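You operate a simulated robot arm through the tools that you are given. There is no shell and no other tool.

The job below is to be done with a simulated two-armed robot. You get a single attempt, and the scene is never put back.

JOB
Open the serving flap: raise it, swing its bracket out, wipe off the stain, set the pink napkins there.
Fine: use the purple scrubber and put it back on the side table. What is to be rubbed or washed off counts as gone when no trace of it is left.

Only the result counts: the job must be done as asked and must still hold three seconds after the hand-in. Knocking over, shifting, dropping, spilling or breaking anything else fails it. Flat cloth is picked up by pressing the open fingertips on it (5 to 10 N) and closing them slowly along it; thin cloth reads only 2 to 8 mm in the jaws.

ROBOT AND FRAMES
Two 7-joint arms with fingered hands on one trunk that stands fixed in place. Base frame: the origin is at the foot of the trunk, x ahead of it, y to its left, z up. Lengths are in mm, angles in degrees, forces in N, time in s.
The left shoulder is at [50, 214, 869], the right one opposite. With the tool pointing down near the work surface each hand reaches from about 220 to 840 mm from the base axis, measured 20 degrees to its own side. Payload 3 kg a hand.
Tool frame (each hand has its own): the origin (TCP) lies between the finger pads and is the grasp point; the fingertips stand 26 mm ahead of it; z points along the fingers, y is the line along which they close. The gripper opens to 132 mm; its body begins 73 mm behind the TCP. The gripper is a hand of 3 fingers: y runs from the thumb to the fingers, the wrist lies at [0, 0, -229] in the tool frame.
Orientation is that of the tool frame in the base frame, as a unit quaternion [x, y, z, w]. With the fingers straight down and closing along the base's y, the tool's x points along the base's -x, its y along +y and its z along -z.

CONTROLS
- The arms move only by the tool arm_command. It takes "left_targets", "right_targets" or both (then of equal length, played together; a hand with none holds still); each is a list of rows, each a list of 6 numbers: the shift along the base's x, y, z in units of 30 mm (1.0 is 30 mm), then the turn, a rotation vector about the base's x, y, z in units of 8 degrees (1.0 is 8 degrees). In form: [[x, y, z, rx, ry, rz], ...]. A call has 1 to 20 rows; each row shifts and turns the commanded pose from where the row before left it. A call with a number of a shift or a turn outside -1 to 1 is refused whole. A row lasts 0.2 s, in which the tool goes at most 50 mm and 8.6 degrees; a call with a longer step from one row to the next is refused whole. Where a pose cannot be reached the arm comes as near as it can. A force on the tool above 90 N (or 10 N above the force at the start of the call, whichever is more), or a blocked arm, ends the call early, and 0.2 s more pass. In this call time passes only in rows, and 0.2 s behind the last. The reply holds the time, the measured pose of the TCP, the force on the tool along the base axes, the opening and the grip force, in the units named above and with some noise, with the torque about the TCP (base axes, N m) and any sound that the robot's microphone picked up.
- Cameras (640 x 400 px; columns grow to the right, rows downward): "scene" is now at [38.8, -1.3, 1511.4]; the picture's right is [-0.01, -1.00, 0.00], its down [-0.55, 0.01, -0.83] and it looks along [0.83, -0.01, -0.55] (base axes); focal length 349 px, centre (320, 200). "left" rides on the left gripper at [-61, 3, -92] in its tool frame; the picture's right is [-0.05, -1.00, 0.00], its down [0.83, -0.04, -0.56] and it looks along [0.55, -0.03, 0.83] (tool axes); focal length 230 px, centre (320, 200). "right" rides on the right gripper at [61, 3, -92] in its tool frame; the picture's right is [-0.05, 1.00, 0.00], its down [-0.83, -0.04, -0.56] and it looks along [-0.55, -0.03, 0.83] (tool axes); focal length 230 px, centre (320, 200). There is no depth. A picture from a camera that has moved, and an enlarged one, comes with that camera's place and axes in the base frame and with its lens.
- snapshot(camera): a new picture of that camera. No time passes.
- curl_fingers(finger1, finger2, thumb_bend, hand): sets how far each is bent, from 0 (flat) to 1 (curled in); at 0.3 the hand is open as for a grip, at 0.7 the pads meet at the TCP. One left out holds its place. A second passes; each finger stops where it meets its share of the squeeze, and holds until it gets a number again. It is the only way to open and close the hand. It gives what a move gives, with no picture; readings hold the bend of each and the force on the fingers (four entries, about 0 where the hand has none), thumb and palm.
- aim_head(pan, tilt): turns the head with the scene camera to pan (to the left, within 86 degrees either way) and tilt (down, from -29 to 69), counted from straight ahead of the robot. It gives what a move gives.
- inspect(camera, box): a new picture of the part [left, top, right, bottom] of that camera's present view, enlarged. No time passes.
- sign_off(): hands the job in; it is judged then, once.

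Places have to be worked out from the pictures, the camera data and where the tool is seen. Open the grippers and draw the arms clear of the work before you hand the job in, unless the task says otherwise.

The tools are called after "Request:" as a command line: name --argument value ..., lists and objects as JSON in quotes. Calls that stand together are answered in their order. arm_command: Moves the arms, as the interface text tells. Its arguments: {"type":"object","properties":{"left_targets":{"type":"array"},"right_targets":{"type":"array"}},"required":[]} The other tools are called the same way: curl_fingers (finger1, finger2, thumb_bend, hand) moves the fingers one by one; aim_head (pan, tilt) turns the head that bears the scene camera; snapshot (camera) takes a picture; inspect (camera, box) takes an enlarged picture of a part of a camera's view; sign_off () hands the job in.

At the start:

```text
clock: 0.0
left_ee_pos: [405.5, 162.4, 1240.7]
left_tool_rot: [0.047, 0.999, 0.0, -0.001]
left_wrist_force: [0.0, -0.2, 0.6]
left_moment: [0.01, 0.0, 0.0]
left_opening: 131.7
left_gripper_force: 0.1
left_shape: jaw
left_bend: [0.3, 0.3, 0.3]
left_finger forces: [0.0, 0.0, 0.0, 0.0, 0.0, 0.0]
right_ee_pos: [454.1, -278.4, 1192.2]
right_tool_rot: [0.046, 0.999, -0.001, 0.0]
right_wrist_force: [0.7, 0.4, 0.6]
right_moment: [0.01, 0.03, 0.01]
right_opening: 131.7
right_gripper_force: 0.1
right_shape: jaw
right_bend: [0.3, 0.3, 0.3]
right_finger forces: [0.0, 0.0, 0.1, 0.1, 0.0, 0.1]
head pan, tilt (commanded): [-0.6, 33.4]
```

scene: 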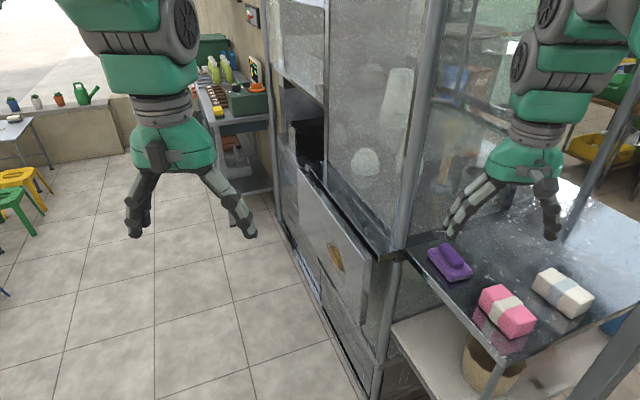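
right: 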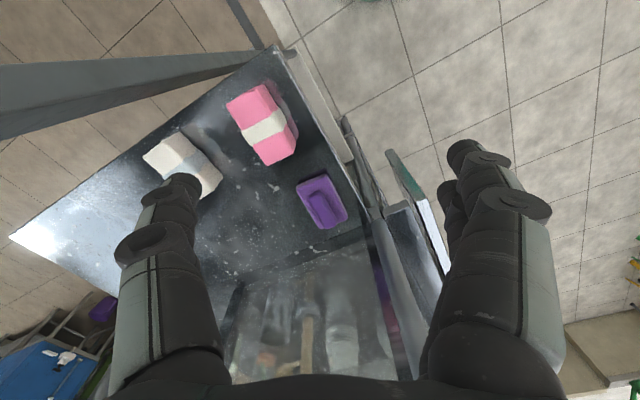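
left: 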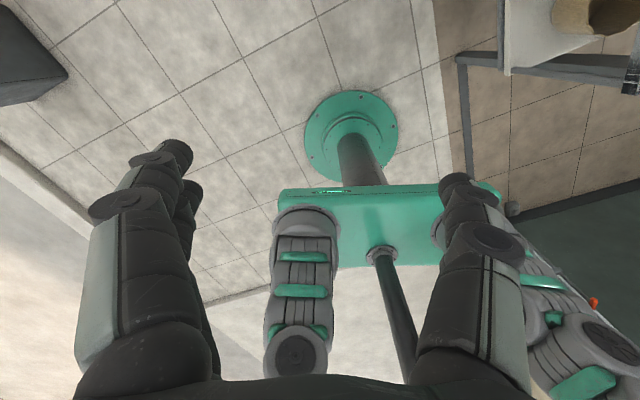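

The scene shows a folded-down flap (a steel panel with a stain) hung on a counter, and a side table with purple scrubber, pink and white napkins. I take closer looks before moving.

Request:
inspect --camera "scene" --box '[260, 120, 440, 400]'

Request:
inspect --camera "scene" --box '[380, 180, 640, 400]'

Request:
inspect --camera "right" --box '[140, 40, 480, 300]'

```text
1.43 times, centred on (350, 260) of scene
camera zoom: at [38.8, -1.3, 1511.4], right [-0.01, -1.0, 0.0], down [-0.55, 0.01, -0.83], along [0.83, -0.01, -0.55], focal length 499 px, centre (277, 114)
```

zoom: 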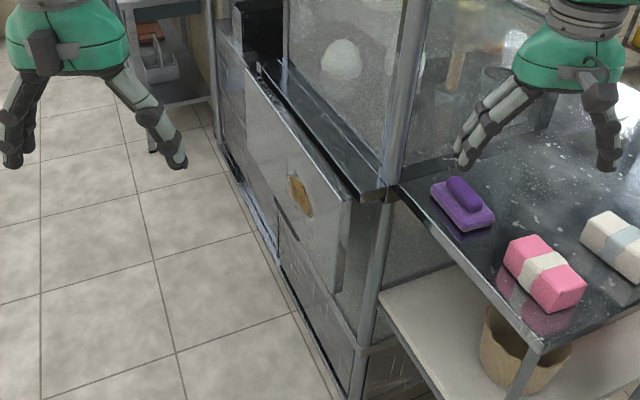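

```text
1.82 times, centred on (510, 290) of scene
camera zoom: at [38.8, -1.3, 1511.4], right [-0.01, -1.0, 0.0], down [-0.55, 0.01, -0.83], along [0.83, -0.01, -0.55], focal length 635 px, centre (-26, 36)
```

zoom: 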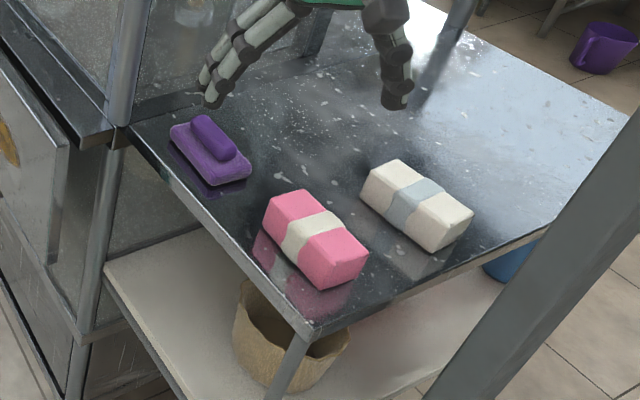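

```text
1.54 times, centred on (310, 170) of right
camera zoom: at [393.9, -270.0, 1285.3], right [0.14, 0.99, 0.0], down [0.82, -0.12, 0.56], along [0.55, -0.08, -0.83], focal length 354 px, centre (335, 246)
```

zoom: 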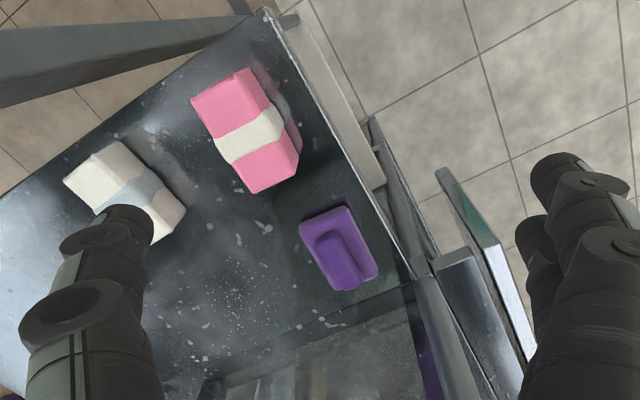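

I zoom in further on the flap, its hinge line and the bracket area, and look from the left hand camera too.

Request:
inspect --camera "scene" --box '[280, 150, 400, 225]'

Request:
inspect --camera "scene" --box '[290, 215, 418, 295]'

Request:
inspect --camera "scene" --box '[270, 260, 430, 360]'

Request:
inspect --camera "right" --box '[320, 100, 480, 300]'

```text
5.33 times, centred on (340, 188) of scene
camera zoom: at [38.8, -1.3, 1511.4], right [-0.01, -1.0, 0.0], down [-0.55, 0.01, -0.83], along [0.83, -0.01, -0.55], focal length 1864 px, centre (213, 267)
```

zoom: 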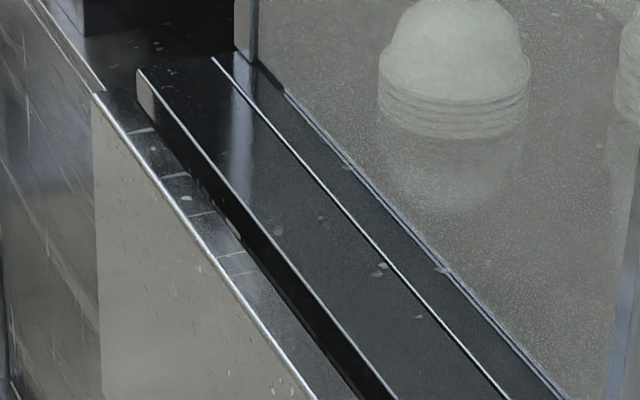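

```text
5.00 times, centred on (354, 255) of scene
camera zoom: at [38.8, -1.3, 1511.4], right [-0.01, -1.0, 0.0], down [-0.55, 0.01, -0.83], along [0.83, -0.01, -0.55], focal length 1747 px, centre (150, -75)
```

zoom: 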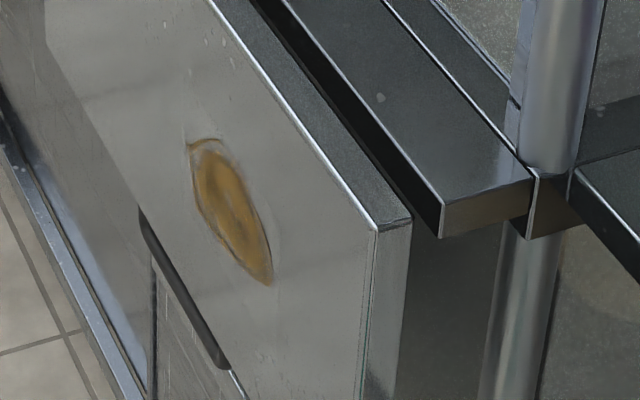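

```text
4.00 times, centred on (350, 310) of scene
camera zoom: at [38.8, -1.3, 1511.4], right [-0.01, -1.0, 0.0], down [-0.55, 0.01, -0.83], along [0.83, -0.01, -0.55], focal length 1398 px, centre (200, -240)
```

zoom: 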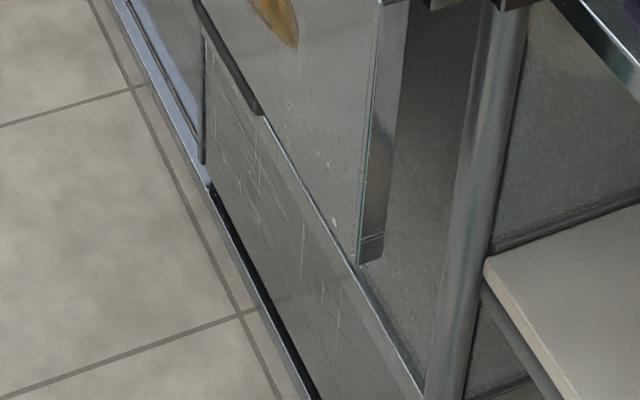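

```text
2.00 times, centred on (400, 200) of right
camera zoom: at [393.9, -270.0, 1285.3], right [0.14, 0.99, 0.0], down [0.82, -0.12, 0.56], along [0.55, -0.08, -0.83], focal length 460 px, centre (160, 200)
```

zoom: 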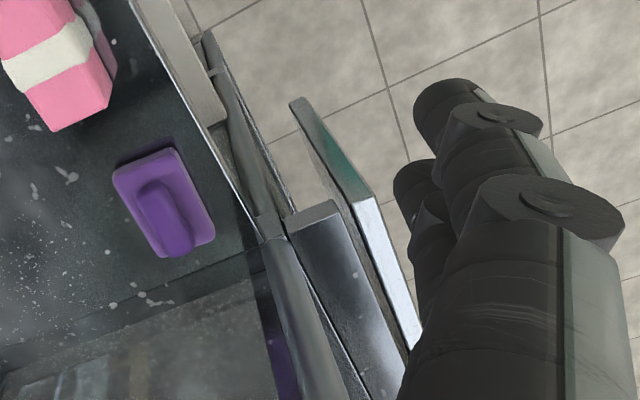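

The flap hangs vertically with its near end at about (639,-114), top z≈945, bottom z≈709, running away along (0.93,0.36). I swing the left hand out to the left of it, turned so that its camera faces the flap.

Request:
arm_command --left_targets '[[0.3, 0.33, -0.6, -0.479, -0.695, -0.479], [0.4, 0.33, -0.7, -0.479, -0.695, -0.479], [0.5, 0.33, -0.8, -0.479, -0.695, -0.479], [0.5, 0.33, -0.8, -0.479, -0.695, -0.479], [0.5, 0.33, -0.8, -0.479, -0.695, -0.479], [0.5, 0.33, -0.8, -0.479, -0.695, -0.479], [0.5, 0.33, -0.8, -0.479, -0.695, -0.479], [0.5, 0.33, -0.8, -0.479, -0.695, -0.479], [0.5, 0.33, -0.8, -0.479, -0.695, -0.479], [0.5, 0.33, -0.8, -0.479, -0.695, -0.479], [0.5, 0.33, -0.8, -0.479, -0.695, -0.479], [0.5, 0.33, -0.8, -0.479, -0.695, -0.479], [0.5, 0.33, -0.8, -0.479, -0.695, -0.479], [0.5, 0.33, -0.8, -0.479, -0.695, -0.479]]'

```text
clock: 3.0
left_ee_pos: [606.0, 302.7, 913.7]
left_tool_rot: [0.427, 0.564, -0.372, 0.601]
left_wrist_force: [0.7, 0.3, 0.0]
left_moment: [-0.01, 0.01, -0.02]
left_opening: 132.0
left_gripper_force: 0.0
left_shape: jaw
left_bend: [0.3, 0.3, 0.3]
left_finger forces: [0.0, 0.0, 0.0, 0.1, 0.0, 0.1]
right_ee_pos: [454.5, -278.8, 1191.3]
right_tool_rot: [0.046, 0.999, 0.0, 0.0]
right_wrist_force: [-0.4, -0.5, -0.1]
right_moment: [-0.02, 0.0, -0.02]
right_opening: 131.9
right_gripper_force: 0.0
right_shape: jaw
right_bend: [0.3, 0.3, 0.3]
right_finger forces: [0.1, 0.0, 0.0, 0.0, 0.0, 0.0]
head pan, tilt (commanded): [-0.6, 33.4]
```

The left hand arrived at (606,303,914). I take pictures from the left hand and the head.

Request:
snapshot --camera "left"

Request:
snapshot --camera "scene"

```text
taken
camera left: at [570.5, 386.9, 974.6], right [-0.93, -0.36, -0.04], down [-0.17, 0.53, -0.83], along [0.32, -0.77, -0.56], focal length 230 px, centre (320, 200)
```

left: 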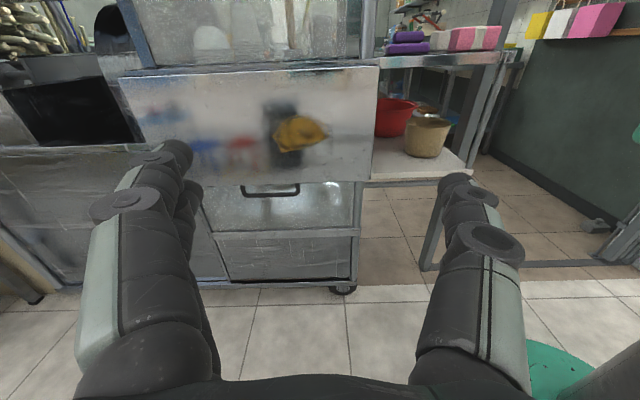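

```text
taken
camera scene: at [38.8, -1.2, 1511.4], right [-0.01, -1.0, 0.0], down [-0.55, 0.01, -0.83], along [0.83, -0.01, -0.55], focal length 349 px, centre (320, 200)
```

scene: 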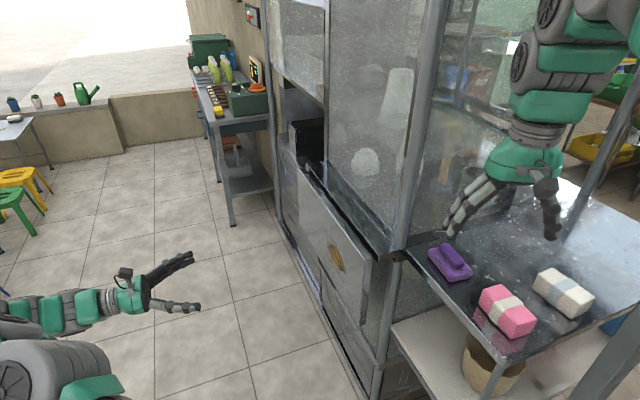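

The left view shows the flap clearly: the dark bar is a drawer handle below it, the flap itself is a plain panel. I zoom in on the flap and its lower edge.

Request:
inspect --camera "left" --box '[100, 50, 260, 150]'

Request:
inspect --camera "left" --box '[240, 50, 400, 150]'

Request:
inspect --camera "left" --box '[200, 120, 400, 245]'

Request:
inspect --camera "left" --box '[330, 10, 530, 135]'

```text
4.00 times, centred on (180, 100) of left
camera zoom: at [570.5, 386.9, 974.6], right [-0.93, -0.36, -0.04], down [-0.17, 0.53, -0.83], along [0.32, -0.77, -0.56], focal length 920 px, centre (880, 600)
```

zoom: 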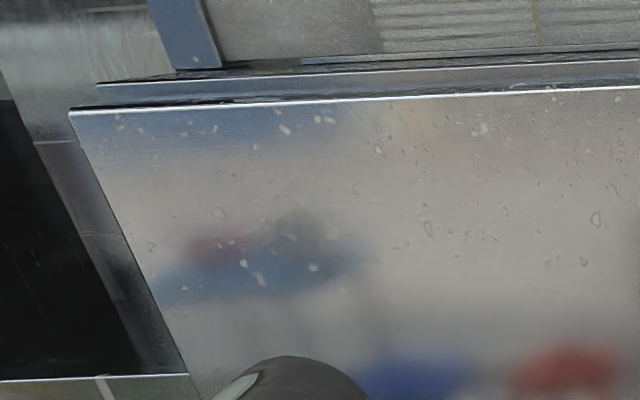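

```text
4.00 times, centred on (320, 100) of left
camera zoom: at [570.5, 386.9, 974.6], right [-0.93, -0.36, -0.04], down [-0.17, 0.53, -0.83], along [0.32, -0.77, -0.56], focal length 920 px, centre (320, 600)
```

zoom: 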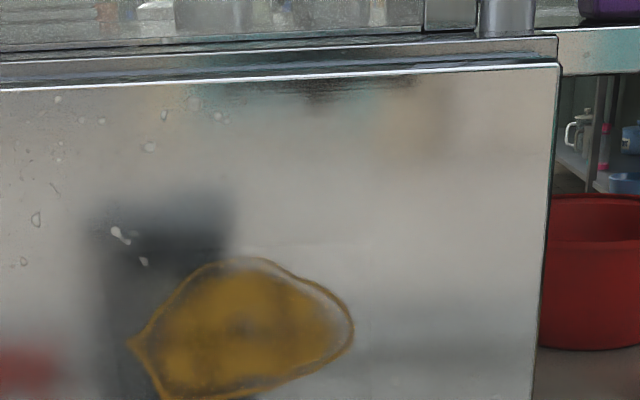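

```text
3.20 times, centred on (300, 182) of left
camera zoom: at [570.5, 386.9, 974.6], right [-0.93, -0.36, -0.04], down [-0.17, 0.53, -0.83], along [0.32, -0.77, -0.56], focal length 736 px, centre (384, 256)
```

zoom: 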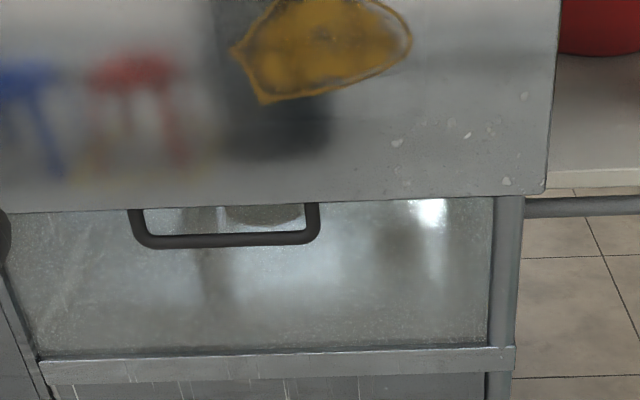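

```text
3.20 times, centred on (430, 72) of left
camera zoom: at [570.5, 386.9, 974.6], right [-0.93, -0.36, -0.04], down [-0.17, 0.53, -0.83], along [0.32, -0.77, -0.56], focal length 736 px, centre (-32, 608)
```

zoom: 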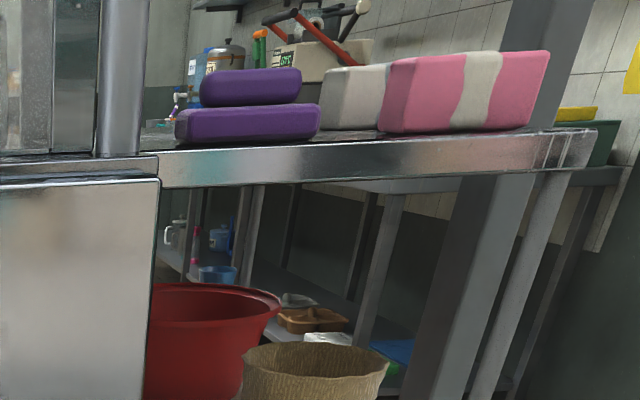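

The U-shaped bar triangulates to about (818..948, -57..-11, 659), in the flap's plane and 45 mm below its bottom edge – probably the flap's own handle. I zoom in more on it to be certain, and on the near end.

Request:
inspect --camera "left" --box '[230, 165, 310, 215]'

Request:
inspect --camera "scene" --box '[305, 245, 369, 285]'

Request:
inspect --camera "scene" --box '[320, 275, 384, 315]'

Request:
inspect --camera "right" --box '[330, 100, 458, 180]'

```text
8.00 times, centred on (270, 190) of left
camera zoom: at [570.5, 386.9, 974.6], right [-0.93, -0.36, -0.04], down [-0.17, 0.53, -0.83], along [0.32, -0.77, -0.56], focal length 1841 px, centre (720, 280)
```

zoom: 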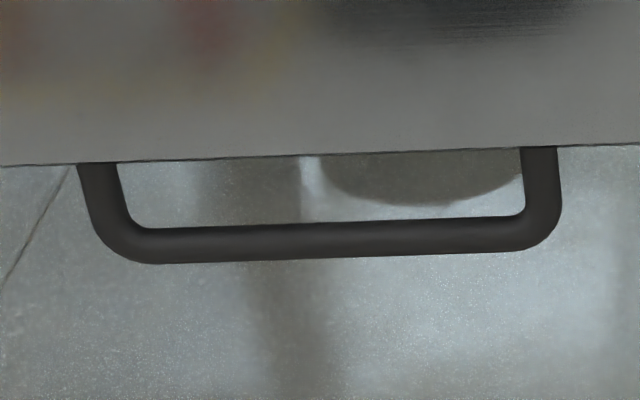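

```text
10.00 times, centred on (337, 265) of scene
camera zoom: at [38.8, -1.2, 1511.4], right [-0.01, -1.0, 0.0], down [-0.55, 0.01, -0.83], along [0.83, -0.01, -0.55], focal length 3494 px, centre (150, -450)
```

zoom: 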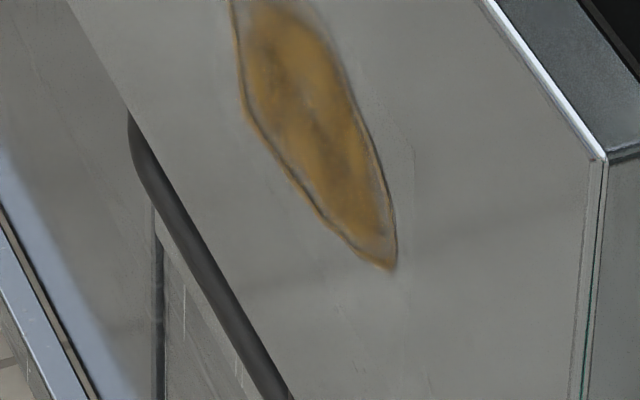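

```text
10.00 times, centred on (352, 295) of scene
camera zoom: at [38.8, -1.2, 1511.4], right [-0.01, -1.0, 0.0], down [-0.55, 0.01, -0.83], along [0.83, -0.01, -0.55], focal length 3494 px, centre (0, -750)
```

zoom: 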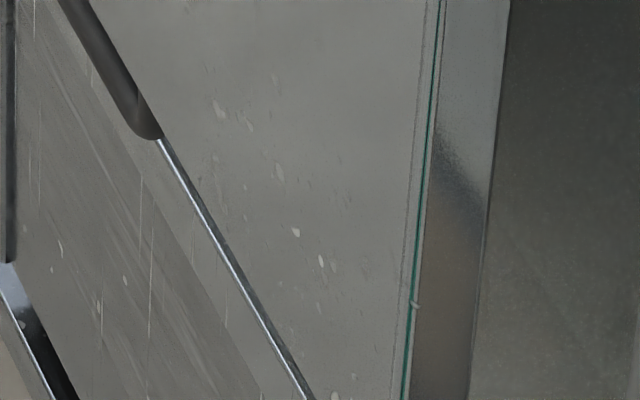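

```text
5.00 times, centred on (394, 140) of right
camera zoom: at [394.0, -269.8, 1285.3], right [0.14, 0.99, 0.0], down [0.82, -0.12, 0.55], along [0.55, -0.08, -0.83], focal length 1150 px, centre (-50, 500)
```

zoom: 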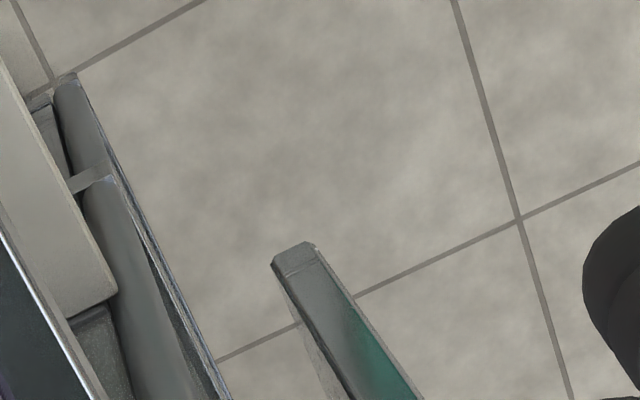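

The bar is the flap's handle: a 12 mm round bar loop about 33 mm below the flap's bottom edge, centred on it at about (879,-34,664). I roll the left hand thumb-up and bring it to a stand-off in front of the handle.

Request:
arm_command --left_targets '[[0.5, -0.47, -0.694, -0.354, 0.929, -0.004], [0.5, -0.47, -0.694, -0.354, 0.929, -0.004], [0.5, -0.47, -0.694, -0.354, 0.929, -0.004], [0.5, -0.47, -0.694, -0.354, 0.929, -0.004], [0.5, -0.47, -0.694, -0.354, 0.929, -0.004], [0.5, -0.47, -0.694, -0.354, 0.929, -0.004], [0.5, -0.47, -0.694, -0.354, 0.929, -0.004], [0.5, -0.47, -0.694, -0.354, 0.929, -0.004], [0.5, -0.47, -0.694, -0.354, 0.929, -0.004], [0.5, -0.47, -0.694, -0.354, 0.929, -0.004], [0.5, -0.47, -0.694, -0.354, 0.929, -0.004], [0.5, -0.47, -0.694, -0.354, 0.929, -0.004]]'

Request:
curl_fingers --hand "left" --finger1 0.5 --finger2 0.5 --thumb_bend 0.5

Request:
snapshot --camera "left"

Request:
snapshot --camera "scene"

```text
clock: 5.6
left_ee_pos: [787.6, 129.5, 663.3]
left_tool_rot: [0.128, -0.694, 0.698, -0.124]
left_wrist_force: [0.4, 0.0, 0.6]
left_moment: [-0.02, -0.02, -0.02]
left_opening: 132.1
left_gripper_force: 0.0
left_shape: jaw
left_bend: [0.3, 0.3, 0.3]
left_finger forces: [0.1, 0.0, 0.0, 0.0, 0.0, 0.0]
right_ee_pos: [454.5, -278.0, 1191.9]
right_tool_rot: [0.047, 0.999, 0.0, 0.0]
right_wrist_force: [-0.1, 0.4, 0.8]
right_moment: [-0.04, 0.02, -0.01]
right_opening: 132.0
right_gripper_force: 0.0
right_shape: jaw
right_bend: [0.3, 0.3, 0.3]
right_finger forces: [0.0, 0.0, 0.0, 0.0, 0.0, 0.1]
head pan, tilt (commanded): [-0.6, 33.4]
```

```text
clock: 6.6
left_ee_pos: [785.9, 131.5, 664.1]
left_tool_rot: [0.127, -0.695, 0.697, -0.125]
left_wrist_force: [0.3, 0.2, -0.1]
left_moment: [0.0, -0.02, 0.0]
left_opening: 68.5
left_gripper_force: 0.1
left_shape: fingers
left_bend: [0.5, 0.5, 0.5]
left_finger forces: [0.1, 0.0, 0.1, 0.0, 0.0, 0.0]
right_ee_pos: [454.4, -278.8, 1192.0]
right_tool_rot: [0.046, 0.999, 0.0, 0.0]
right_wrist_force: [-0.2, 0.3, -0.7]
right_moment: [-0.01, 0.03, 0.0]
right_opening: 132.2
right_gripper_force: 0.1
right_shape: jaw
right_bend: [0.3, 0.3, 0.3]
right_finger forces: [0.0, 0.0, 0.1, 0.1, 0.1, 0.1]
head pan, tilt (commanded): [-0.6, 33.4]
```

```text
taken
camera left: at [811.4, 239.0, 659.9], right [0.05, 0.02, 1.0], down [-0.97, 0.23, 0.04], along [-0.23, -0.97, 0.03], focal length 230 px, centre (320, 200)
```

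left: 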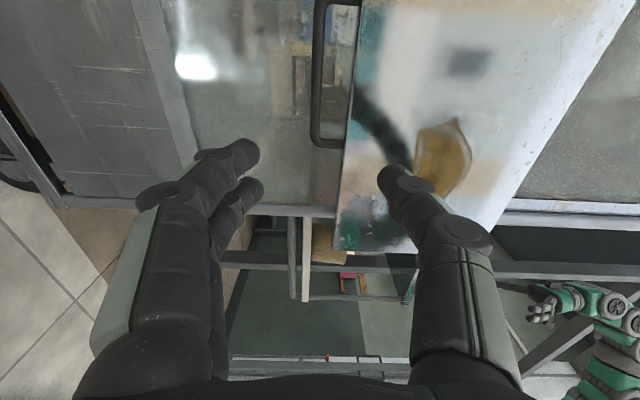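

```text
taken
camera scene: at [38.8, -1.3, 1511.4], right [-0.01, -1.0, 0.0], down [-0.55, 0.01, -0.83], along [0.83, -0.01, -0.55], focal length 349 px, centre (320, 200)
```

scene: 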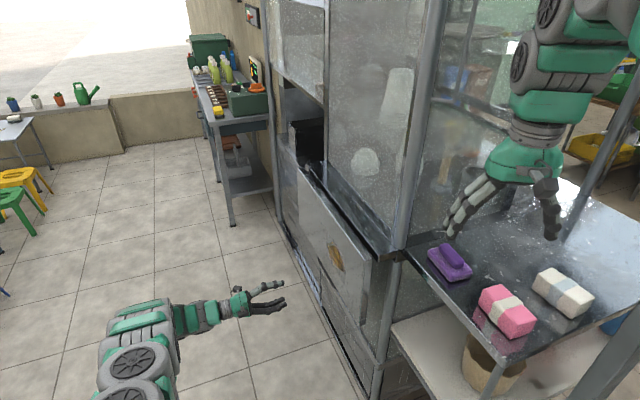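

The hand sits level with the handle; near leg of the handle at about (816,-57). I zoom in to measure bar height and the gap to the flap.

Request:
inspect --camera "left" --box '[250, 0, 410, 100]'

Request:
inspect --camera "left" --box '[250, 90, 450, 215]'

Request:
inspect --camera "scene" --box '[220, 220, 380, 320]'

```text
4.00 times, centred on (330, 50) of left
camera zoom: at [811.4, 239.0, 659.9], right [0.05, 0.02, 1.0], down [-0.97, 0.23, 0.04], along [-0.23, -0.97, 0.03], focal length 920 px, centre (280, 800)
```

zoom: 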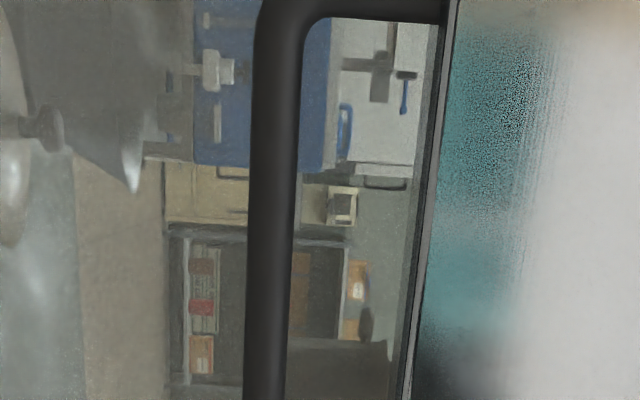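

```text
3.20 times, centred on (350, 152) of left
camera zoom: at [811.4, 239.0, 659.9], right [0.05, 0.02, 1.0], down [-0.97, 0.23, 0.04], along [-0.23, -0.97, 0.03], focal length 736 px, centre (224, 352)
```

zoom: 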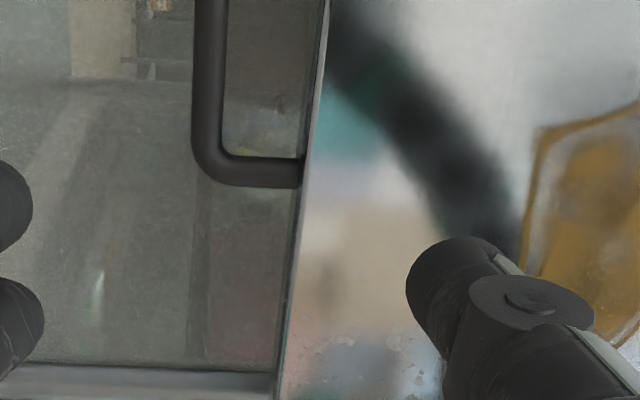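

```text
4.00 times, centred on (300, 270) of scene
camera zoom: at [38.8, -1.3, 1511.4], right [-0.01, -1.0, 0.0], down [-0.55, 0.01, -0.83], along [0.83, -0.01, -0.55], focal length 1398 px, centre (400, -80)
```

zoom: 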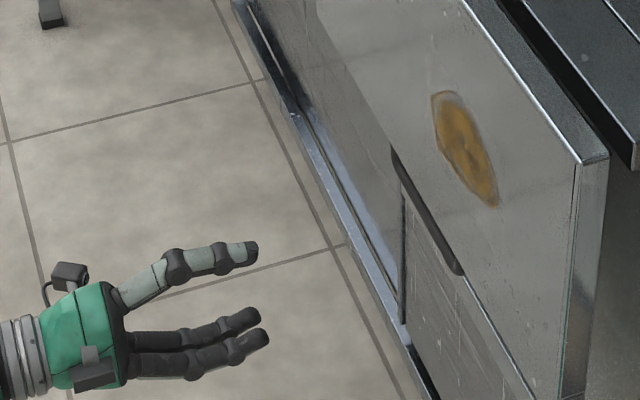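

The bar's centre is at z≈659.5 with the flap's lower edge at z≈699, so there is a 33 mm gap for the thumb. I pre-bend the thumb more and check how it sits before moving in.

Request:
curl_fingers --hand "left" --finger1 0.42 --finger2 0.42 --thumb_bend 0.6

Request:
inspect --camera "left" --box '[200, 100, 480, 275]'

Request:
inspect --camera "scene" --box '[220, 260, 316, 320]'

```text
clock: 7.6
left_ee_pos: [786.8, 130.5, 664.4]
left_tool_rot: [0.127, -0.694, 0.697, -0.125]
left_wrist_force: [-0.3, 0.0, -0.3]
left_moment: [0.0, 0.03, 0.01]
left_opening: 64.5
left_gripper_force: 0.0
left_shape: fingers
left_bend: [0.42, 0.42, 0.6]
left_finger forces: [0.0, 0.0, 0.1, 0.1, 0.0, 0.0]
right_ee_pos: [455.3, -278.9, 1192.0]
right_tool_rot: [0.045, 0.999, 0.001, 0.0]
right_wrist_force: [-0.5, 0.2, 0.1]
right_moment: [0.03, 0.02, 0.02]
right_opening: 131.7
right_gripper_force: 0.0
right_shape: jaw
right_bend: [0.3, 0.3, 0.3]
right_finger forces: [0.0, 0.1, 0.1, 0.1, 0.0, 0.0]
head pan, tilt (commanded): [-0.6, 33.4]
```

```text
2.29 times, centred on (340, 188) of left
camera zoom: at [811.4, 239.1, 659.9], right [0.05, 0.02, 1.0], down [-0.97, 0.23, 0.04], along [-0.23, -0.97, 0.03], focal length 526 px, centre (274, 229)
```

zoom: 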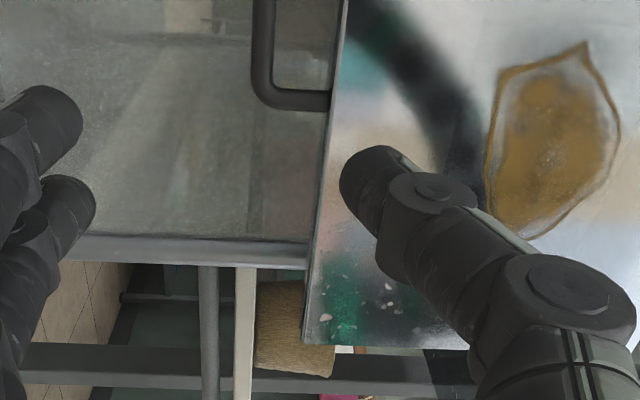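

```text
6.67 times, centred on (268, 290) of scene
camera zoom: at [38.8, -1.3, 1511.4], right [-0.01, -1.0, 0.0], down [-0.55, 0.01, -0.83], along [0.83, -0.01, -0.55], focal length 2330 px, centre (667, -400)
```

zoom: 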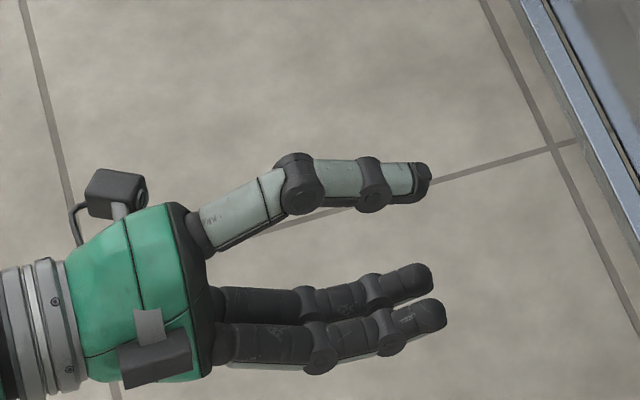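

The thumb pad sits 16 mm above the tool axis and is nearly straight, so it should fit the loop with the axis ~2.5 mm below the bar centre. I advance 100 mm towards the handle and lower 6 mm, then check.

Request:
arm_command --left_targets '[[0.293, -0.78, -0.05, 0, 0, 0], [0.293, -0.78, -0.05, 0, 0, 0], [0.293, -0.78, -0.05, 0, 0, 0], [0.293, -0.78, -0.05, 0, 0, 0]]'

Request:
snapshot --camera "left"

Request:
inspect --camera "scene" --box '[240, 225, 368, 305]'

```text
clock: 8.6
left_ee_pos: [820.6, 37.3, 657.9]
left_tool_rot: [0.129, -0.695, 0.697, -0.125]
left_wrist_force: [0.4, 0.3, 0.4]
left_moment: [-0.02, 0.02, -0.03]
left_opening: 64.7
left_gripper_force: 0.1
left_shape: fingers
left_bend: [0.42, 0.42, 0.6]
left_finger forces: [0.1, 0.0, 0.0, 0.0, 0.0, 0.1]
right_ee_pos: [454.8, -278.6, 1192.6]
right_tool_rot: [0.045, 0.999, 0.0, 0.0]
right_wrist_force: [1.0, -0.5, -0.7]
right_moment: [0.01, 0.01, 0.02]
right_opening: 132.0
right_gripper_force: 0.1
right_shape: jaw
right_bend: [0.3, 0.3, 0.3]
right_finger forces: [0.1, 0.0, 0.0, 0.1, 0.0, 0.1]
head pan, tilt (commanded): [-0.6, 33.4]
```

```text
taken
camera left: at [846.1, 145.1, 653.5], right [0.05, 0.02, 1.0], down [-0.97, 0.23, 0.05], along [-0.23, -0.97, 0.03], focal length 230 px, centre (320, 200)
```

left: 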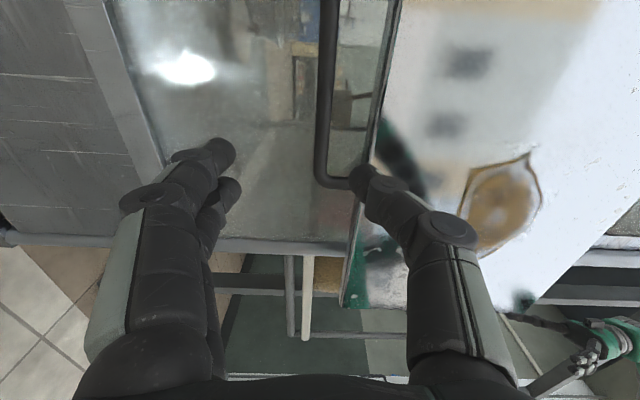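

```text
5.00 times, centred on (304, 265) of scene
camera zoom: at [38.8, -1.3, 1511.4], right [-0.01, -1.0, 0.0], down [-0.55, 0.01, -0.83], along [0.83, -0.01, -0.55], focal length 1747 px, centre (400, -125)
```

zoom: 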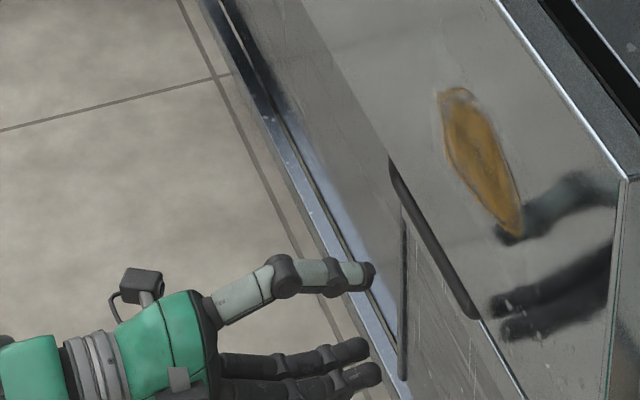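

The aim point along the tool axis lies on the bar (pixel (320,138)), with the thumb heading into the loop between bar and flap edge. I advance the last 85 mm in small steps.

Request:
arm_command --left_targets '[[0.166, -0.443, 0, 0, 0, 0], [0.166, -0.443, 0, 0, 0, 0], [0.166, -0.443, 0, 0, 0, 0], [0.166, -0.443, 0, 0, 0, 0]]'

Request:
snapshot --camera "left"

Request:
inspect --camera "scene" --box '[240, 225, 368, 305]'

```text
clock: 9.6
left_ee_pos: [841.8, -14.4, 657.9]
left_tool_rot: [0.127, -0.695, 0.697, -0.125]
left_wrist_force: [0.2, -0.7, 0.2]
left_moment: [0.0, 0.0, -0.02]
left_opening: 64.4
left_gripper_force: 0.2
left_shape: fingers
left_bend: [0.42, 0.42, 0.6]
left_finger forces: [0.0, 0.0, 0.1, 0.0, 0.0, 0.1]
right_ee_pos: [454.9, -278.5, 1192.4]
right_tool_rot: [0.046, 0.999, 0.001, 0.0]
right_wrist_force: [-0.1, -0.7, 0.2]
right_moment: [-0.01, 0.02, -0.02]
right_opening: 131.8
right_gripper_force: 0.0
right_shape: jaw
right_bend: [0.3, 0.3, 0.3]
right_finger forces: [0.1, 0.1, 0.0, 0.0, 0.0, 0.0]
head pan, tilt (commanded): [-0.6, 33.4]
```

```text
taken
camera left: at [866.4, 92.9, 654.5], right [0.05, 0.02, 1.0], down [-0.97, 0.23, 0.05], along [-0.23, -0.97, 0.03], focal length 230 px, centre (320, 200)
```

left: 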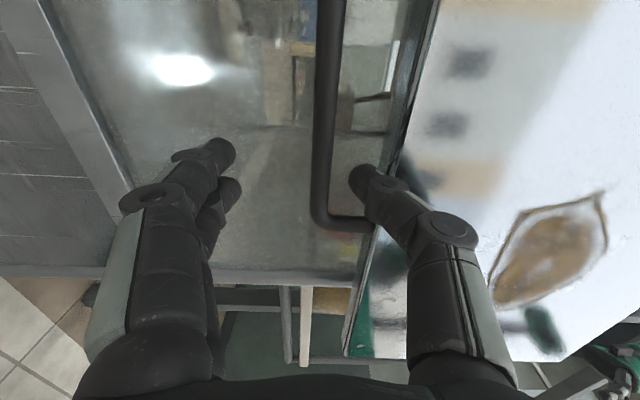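

```text
5.00 times, centred on (304, 265) of scene
camera zoom: at [38.8, -1.3, 1511.4], right [-0.01, -1.0, 0.0], down [-0.55, 0.01, -0.83], along [0.83, -0.01, -0.55], focal length 1747 px, centre (400, -125)
```

zoom: 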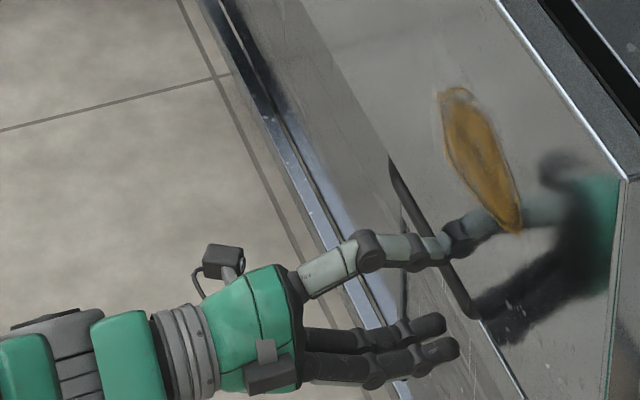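

Thumb tip is entering the loop above the bar. I go the last 31 mm.

Request:
arm_command --left_targets '[[0.121, -0.323, 0, 0, 0, 0], [0.121, -0.323, 0, 0, 0, 0], [0.121, -0.323, 0, 0, 0, 0]]'

Request:
snapshot --camera "left"

Request:
inspect --camera "scene" --box '[270, 225, 398, 305]'

```text
clock: 10.4
left_ee_pos: [852.1, -39.2, 656.5]
left_tool_rot: [0.131, -0.695, 0.696, -0.126]
left_wrist_force: [-16.0, 30.1, -26.6]
left_moment: [-1.43, -0.6, 0.17]
left_opening: 49.9
left_gripper_force: 22.1
left_shape: fingers
left_bend: [0.42, 0.42, 0.64]
left_finger forces: [0.0, 0.1, 0.0, 0.1, 44.3, 0.0]
right_ee_pos: [455.5, -277.6, 1192.6]
right_tool_rot: [0.045, 0.999, -0.001, 0.001]
right_wrist_force: [-1.3, -0.9, 0.2]
right_moment: [0.04, 0.03, 0.02]
right_opening: 132.0
right_gripper_force: 0.0
right_shape: jaw
right_bend: [0.3, 0.3, 0.3]
right_finger forces: [0.0, 0.0, 0.0, 0.1, 0.0, 0.1]
head pan, tilt (commanded): [-0.6, 33.4]
```

```text
taken
camera left: at [876.0, 68.7, 653.2], right [0.06, 0.02, 1.0], down [-0.97, 0.22, 0.05], along [-0.22, -0.97, 0.03], focal length 230 px, centre (320, 200)
```

left: 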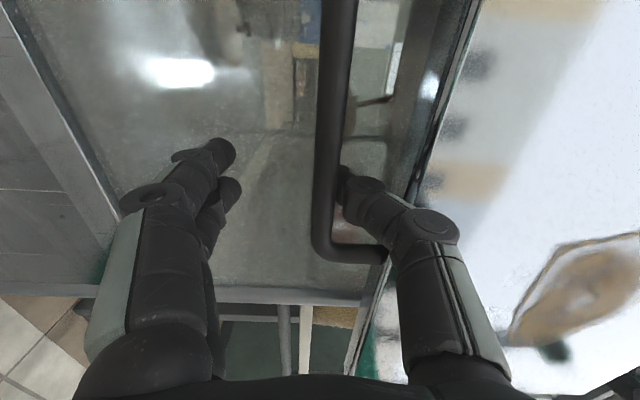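

```text
5.00 times, centred on (334, 265) of scene
camera zoom: at [39.0, -0.8, 1511.4], right [-0.01, -1.0, 0.0], down [-0.55, 0.0, -0.83], along [0.83, -0.01, -0.55], focal length 1747 px, centre (250, -125)
```

zoom: 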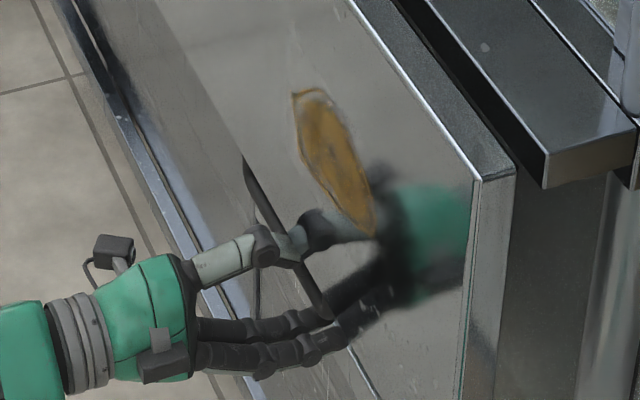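

The thumb is in the loop but its knuckle presses on the flap edge (44 N). I back out 4 mm and lower 3 mm to relieve, then close the fingers on the bar.

Request:
arm_command --left_targets '[[-0.047, 0.125, -0.1, 0, 0, 0]]'

Request:
curl_fingers --hand "left" --finger1 0.62 --finger2 0.62

Request:
snapshot --camera "left"

```text
clock: 10.8
left_ee_pos: [851.5, -39.3, 659.0]
left_tool_rot: [0.129, -0.695, 0.697, -0.126]
left_wrist_force: [6.5, 19.8, -27.3]
left_moment: [-1.05, 0.08, -0.1]
left_opening: 48.6
left_gripper_force: 18.6
left_shape: fingers
left_bend: [0.42, 0.42, 0.64]
left_finger forces: [0.0, 0.1, 0.0, 0.0, 37.7, 0.1]
left hand out of reach, approached as far as the arm can: row 1
right_ee_pos: [455.4, -279.2, 1192.5]
right_tool_rot: [0.046, 0.999, -0.001, 0.0]
right_wrist_force: [0.0, -0.2, -0.3]
right_moment: [0.02, 0.01, -0.03]
right_opening: 131.9
right_gripper_force: 0.1
right_shape: jaw
right_bend: [0.3, 0.3, 0.3]
right_finger forces: [0.1, 0.1, 0.0, 0.0, 0.1, 0.1]
head pan, tilt (commanded): [-0.6, 33.4]
```

```text
clock: 11.8
left_ee_pos: [850.6, -38.9, 658.4]
left_tool_rot: [0.128, -0.695, 0.696, -0.125]
left_wrist_force: [6.4, 22.7, -26.5]
left_moment: [-1.11, 0.12, -0.02]
left_opening: 17.4
left_gripper_force: 18.9
left_shape: fingers
left_bend: [0.62, 0.62, 0.64]
left_finger forces: [0.0, 0.0, 0.0, 0.0, 38.1, 0.0]
right_ee_pos: [455.1, -277.3, 1192.0]
right_tool_rot: [0.046, 0.999, 0.001, 0.0]
right_wrist_force: [0.2, 0.4, -0.3]
right_moment: [-0.02, -0.04, -0.02]
right_opening: 132.1
right_gripper_force: 0.0
right_shape: jaw
right_bend: [0.3, 0.3, 0.3]
right_finger forces: [0.0, 0.0, 0.1, 0.0, 0.0, 0.0]
head pan, tilt (commanded): [-0.6, 33.4]
```

```text
taken
camera left: at [875.4, 68.2, 654.1], right [0.05, 0.02, 1.0], down [-0.97, 0.23, 0.05], along [-0.23, -0.97, 0.03], focal length 230 px, centre (320, 200)
```

left: 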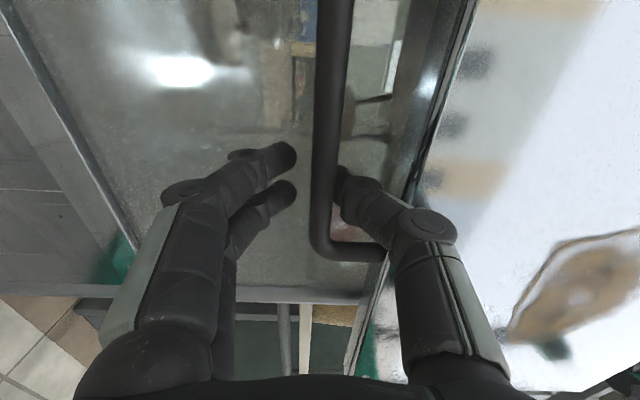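

The arm is near its reach limit here, but the bar is between thumb and fingers. I close thumb and fingers onto the bar.

Request:
curl_fingers --hand "left" --finger1 0.85 --finger2 0.85 --thumb_bend 0.72

Request:
snapshot --camera "left"

```text
clock: 12.8
left_ee_pos: [850.6, -40.5, 659.8]
left_tool_rot: [0.128, -0.694, 0.697, -0.125]
left_wrist_force: [11.7, 15.4, -18.2]
left_moment: [-1.61, -0.27, -0.02]
left_opening: 1.0
left_gripper_force: 42.3
left_shape: fingers
left_bend: [0.74, 0.74, 0.7]
left_finger forces: [10.3, 10.4, 0.1, 0.0, 64.3, 0.0]
right_ee_pos: [456.1, -278.8, 1192.5]
right_tool_rot: [0.046, 0.999, 0.0, 0.0]
right_wrist_force: [0.2, 0.2, 0.9]
right_moment: [0.03, 0.01, 0.01]
right_opening: 131.6
right_gripper_force: 0.1
right_shape: jaw
right_bend: [0.3, 0.3, 0.3]
right_finger forces: [0.1, 0.0, 0.0, 0.0, 0.0, 0.1]
head pan, tilt (commanded): [-0.6, 33.4]
```

```text
taken
camera left: at [875.5, 67.1, 654.6], right [0.05, 0.02, 1.0], down [-0.97, 0.23, 0.04], along [-0.23, -0.97, 0.03], focal length 230 px, centre (320, 200)
```

left: 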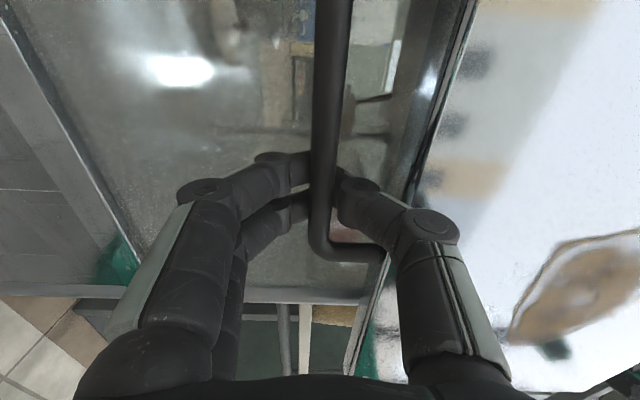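

The bar sits between thumb (right of it) and both fingers (left of it). I test by pulling outward along the first 12° of the flap's arc.

Request:
arm_command --left_targets '[[-0.173, 0.462, 0.013, 0.351, 0.132, 0], [-0.173, 0.461, 0.039, 0.351, 0.132, 0], [-0.172, 0.459, 0.064, 0.351, 0.132, 0], [-0.171, 0.455, 0.09, 0.351, 0.132, 0]]'

Request:
snapshot --camera "left"

Request:
inspect --camera "scene" --box '[240, 150, 432, 320]'

```text
clock: 13.8
left_ee_pos: [829.8, 12.2, 665.9]
left_tool_rot: [-0.139, 0.764, -0.62, 0.11]
left_wrist_force: [2.7, 5.3, -6.6]
left_moment: [-0.88, -0.39, 0.06]
left_opening: 1.1
left_gripper_force: 26.6
left_shape: fingers
left_bend: [0.74, 0.74, 0.7]
left_finger forces: [9.2, 9.3, 0.1, 0.1, 36.3, 0.1]
right_ee_pos: [454.4, -279.3, 1192.0]
right_tool_rot: [0.046, 0.999, 0.0, 0.0]
right_wrist_force: [0.7, -0.5, -0.4]
right_moment: [0.0, -0.03, -0.02]
right_opening: 132.0
right_gripper_force: 0.0
right_shape: jaw
right_bend: [0.3, 0.3, 0.3]
right_finger forces: [0.0, 0.0, 0.0, 0.0, 0.0, 0.0]
head pan, tilt (commanded): [-0.6, 33.4]
```

```text
taken
camera left: at [855.0, 120.1, 680.7], right [0.12, -0.17, 0.98], down [-0.96, 0.21, 0.16], along [-0.23, -0.96, -0.14], focal length 230 px, centre (320, 200)
```

left: 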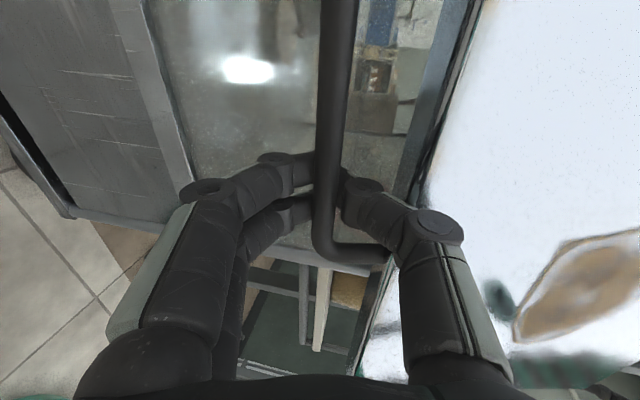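

```text
2.35 times, centred on (336, 235) of scene
camera zoom: at [38.9, -1.2, 1511.4], right [-0.01, -1.0, 0.0], down [-0.55, 0.01, -0.83], along [0.83, -0.01, -0.55], focal length 822 px, centre (282, 118)
```

zoom: 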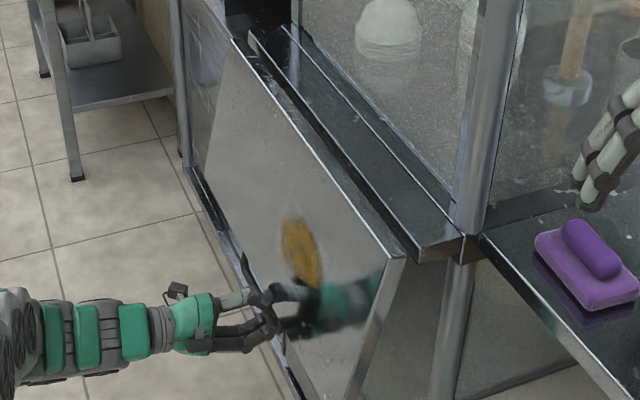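

The flap follows the pull (now about 12° out). I continue along the arc to about 36°.

Request:
arm_command --left_targets '[[-0.224, 0.598, 0.159, 0.468, 0.176, 0], [-0.22, 0.586, 0.203, 0.468, 0.176, 0], [-0.214, 0.572, 0.247, 0.468, 0.176, 0], [-0.208, 0.554, 0.289, 0.468, 0.176, 0], [-0.2, 0.534, 0.329, 0.468, 0.176, 0], [-0.192, 0.511, 0.368, 0.468, 0.176, 0]]'

Request:
inspect --camera "scene" --box '[240, 150, 432, 320]'

```text
clock: 15.2
left_ee_pos: [791.6, 114.0, 712.9]
left_tool_rot: [-0.161, 0.876, -0.448, 0.078]
left_wrist_force: [-2.3, -10.4, 4.9]
left_moment: [0.03, -0.03, -0.02]
left_opening: 1.6
left_gripper_force: 9.1
left_shape: fingers
left_bend: [0.76, 0.76, 0.69]
left_finger forces: [4.1, 4.0, 0.1, 0.0, 10.8, 0.0]
right_ee_pos: [454.9, -278.0, 1192.5]
right_tool_rot: [0.046, 0.999, 0.0, 0.0]
right_wrist_force: [-0.6, 0.8, 0.3]
right_moment: [0.01, 0.01, 0.02]
right_opening: 131.6
right_gripper_force: 0.1
right_shape: jaw
right_bend: [0.3, 0.3, 0.3]
right_finger forces: [0.0, 0.0, 0.1, 0.0, 0.1, 0.0]
head pan, tilt (commanded): [-0.6, 33.4]
```

```text
2.35 times, centred on (336, 235) of scene
camera zoom: at [38.7, -1.5, 1511.4], right [-0.01, -1.0, 0.0], down [-0.55, 0.01, -0.83], along [0.83, -0.01, -0.55], focal length 822 px, centre (282, 118)
```

zoom: 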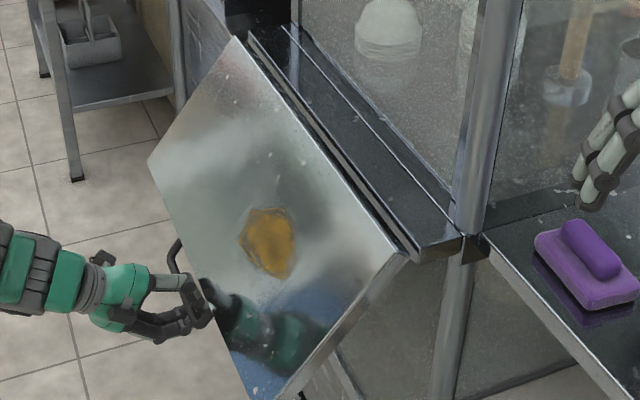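

Flap is at ~36° and the grip force has eased to ~10 N. I tighten the grip before continuing.

Request:
curl_fingers --hand "left" --finger1 1.0 --finger2 1.0 --thumb_bend 0.85

Request:
snapshot --camera "left"

```text
clock: 16.2
left_ee_pos: [791.9, 115.7, 713.1]
left_tool_rot: [-0.161, 0.876, -0.448, 0.08]
left_wrist_force: [2.2, -7.5, 6.9]
left_moment: [-0.35, -0.1, -0.01]
left_opening: 0.4
left_gripper_force: 36.5
left_shape: fingers
left_bend: [0.8, 0.8, 0.73]
left_finger forces: [14.5, 14.4, 0.0, 0.0, 45.0, 0.0]
right_ee_pos: [454.6, -278.8, 1192.6]
right_tool_rot: [0.047, 0.999, 0.0, 0.0]
right_wrist_force: [0.2, 0.2, 0.1]
right_moment: [0.01, 0.0, 0.0]
right_opening: 132.0
right_gripper_force: 0.1
right_shape: jaw
right_bend: [0.3, 0.3, 0.3]
right_finger forces: [0.1, 0.0, 0.1, 0.0, 0.0, 0.0]
head pan, tilt (commanded): [-0.6, 33.4]
```

```text
taken
camera left: at [822.2, 208.2, 763.7], right [0.26, -0.53, 0.81], down [-0.93, 0.1, 0.36], along [-0.28, -0.84, -0.46], focal length 230 px, centre (320, 200)
```

left: 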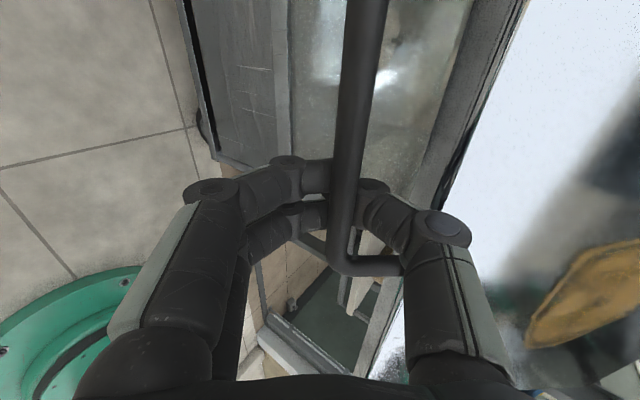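

Grip is firm with the fingertips hooked behind the bar. I continue along the arc from 36° to 68°.

Request:
arm_command --left_targets '[[-0.182, 0.486, 0.405, 0.468, 0.176, 0], [-0.172, 0.458, 0.441, 0.468, 0.176, 0], [-0.161, 0.428, 0.474, 0.468, 0.176, 0], [-0.149, 0.396, 0.504, 0.468, 0.176, 0], [-0.136, 0.362, 0.533, 0.468, 0.176, 0], [-0.123, 0.327, 0.558, 0.351, 0.132, 0], [-0.108, 0.289, 0.581, 0.351, 0.132, 0], [-0.094, 0.251, 0.601, 0.351, 0.132, 0]]'

Request:
snapshot --camera "scene"

```text
clock: 18.0
left_ee_pos: [758.6, 203.1, 836.4]
left_tool_rot: [-0.176, 0.96, -0.215, 0.037]
left_wrist_force: [12.1, -44.0, 8.8]
left_moment: [0.41, 0.09, -0.07]
left_opening: 2.1
left_gripper_force: 27.5
left_shape: fingers
left_bend: [0.81, 0.81, 0.74]
left_finger forces: [9.8, 9.5, 0.1, 0.0, 35.8, 0.0]
right_ee_pos: [454.5, -279.9, 1192.1]
right_tool_rot: [0.046, 0.999, 0.0, 0.0]
right_wrist_force: [0.7, 0.3, 0.3]
right_moment: [0.0, 0.05, -0.01]
right_opening: 131.8
right_gripper_force: 0.1
right_shape: jaw
right_bend: [0.3, 0.3, 0.3]
right_finger forces: [0.0, 0.1, 0.0, 0.0, 0.0, 0.0]
head pan, tilt (commanded): [-0.6, 33.4]
```

```text
taken
camera scene: at [38.8, -2.0, 1511.4], right [-0.01, -1.0, 0.0], down [-0.55, 0.01, -0.83], along [0.83, -0.01, -0.55], focal length 349 px, centre (320, 200)
```

scene: 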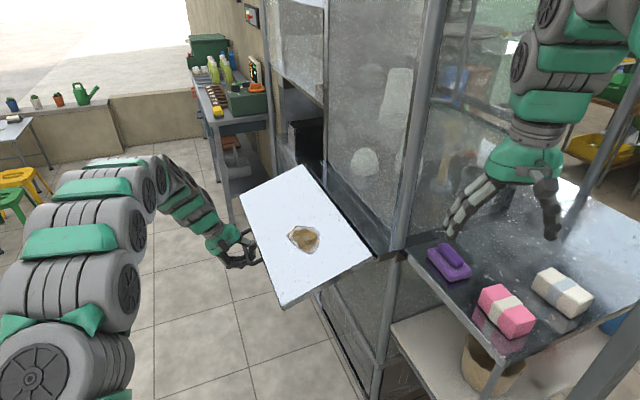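

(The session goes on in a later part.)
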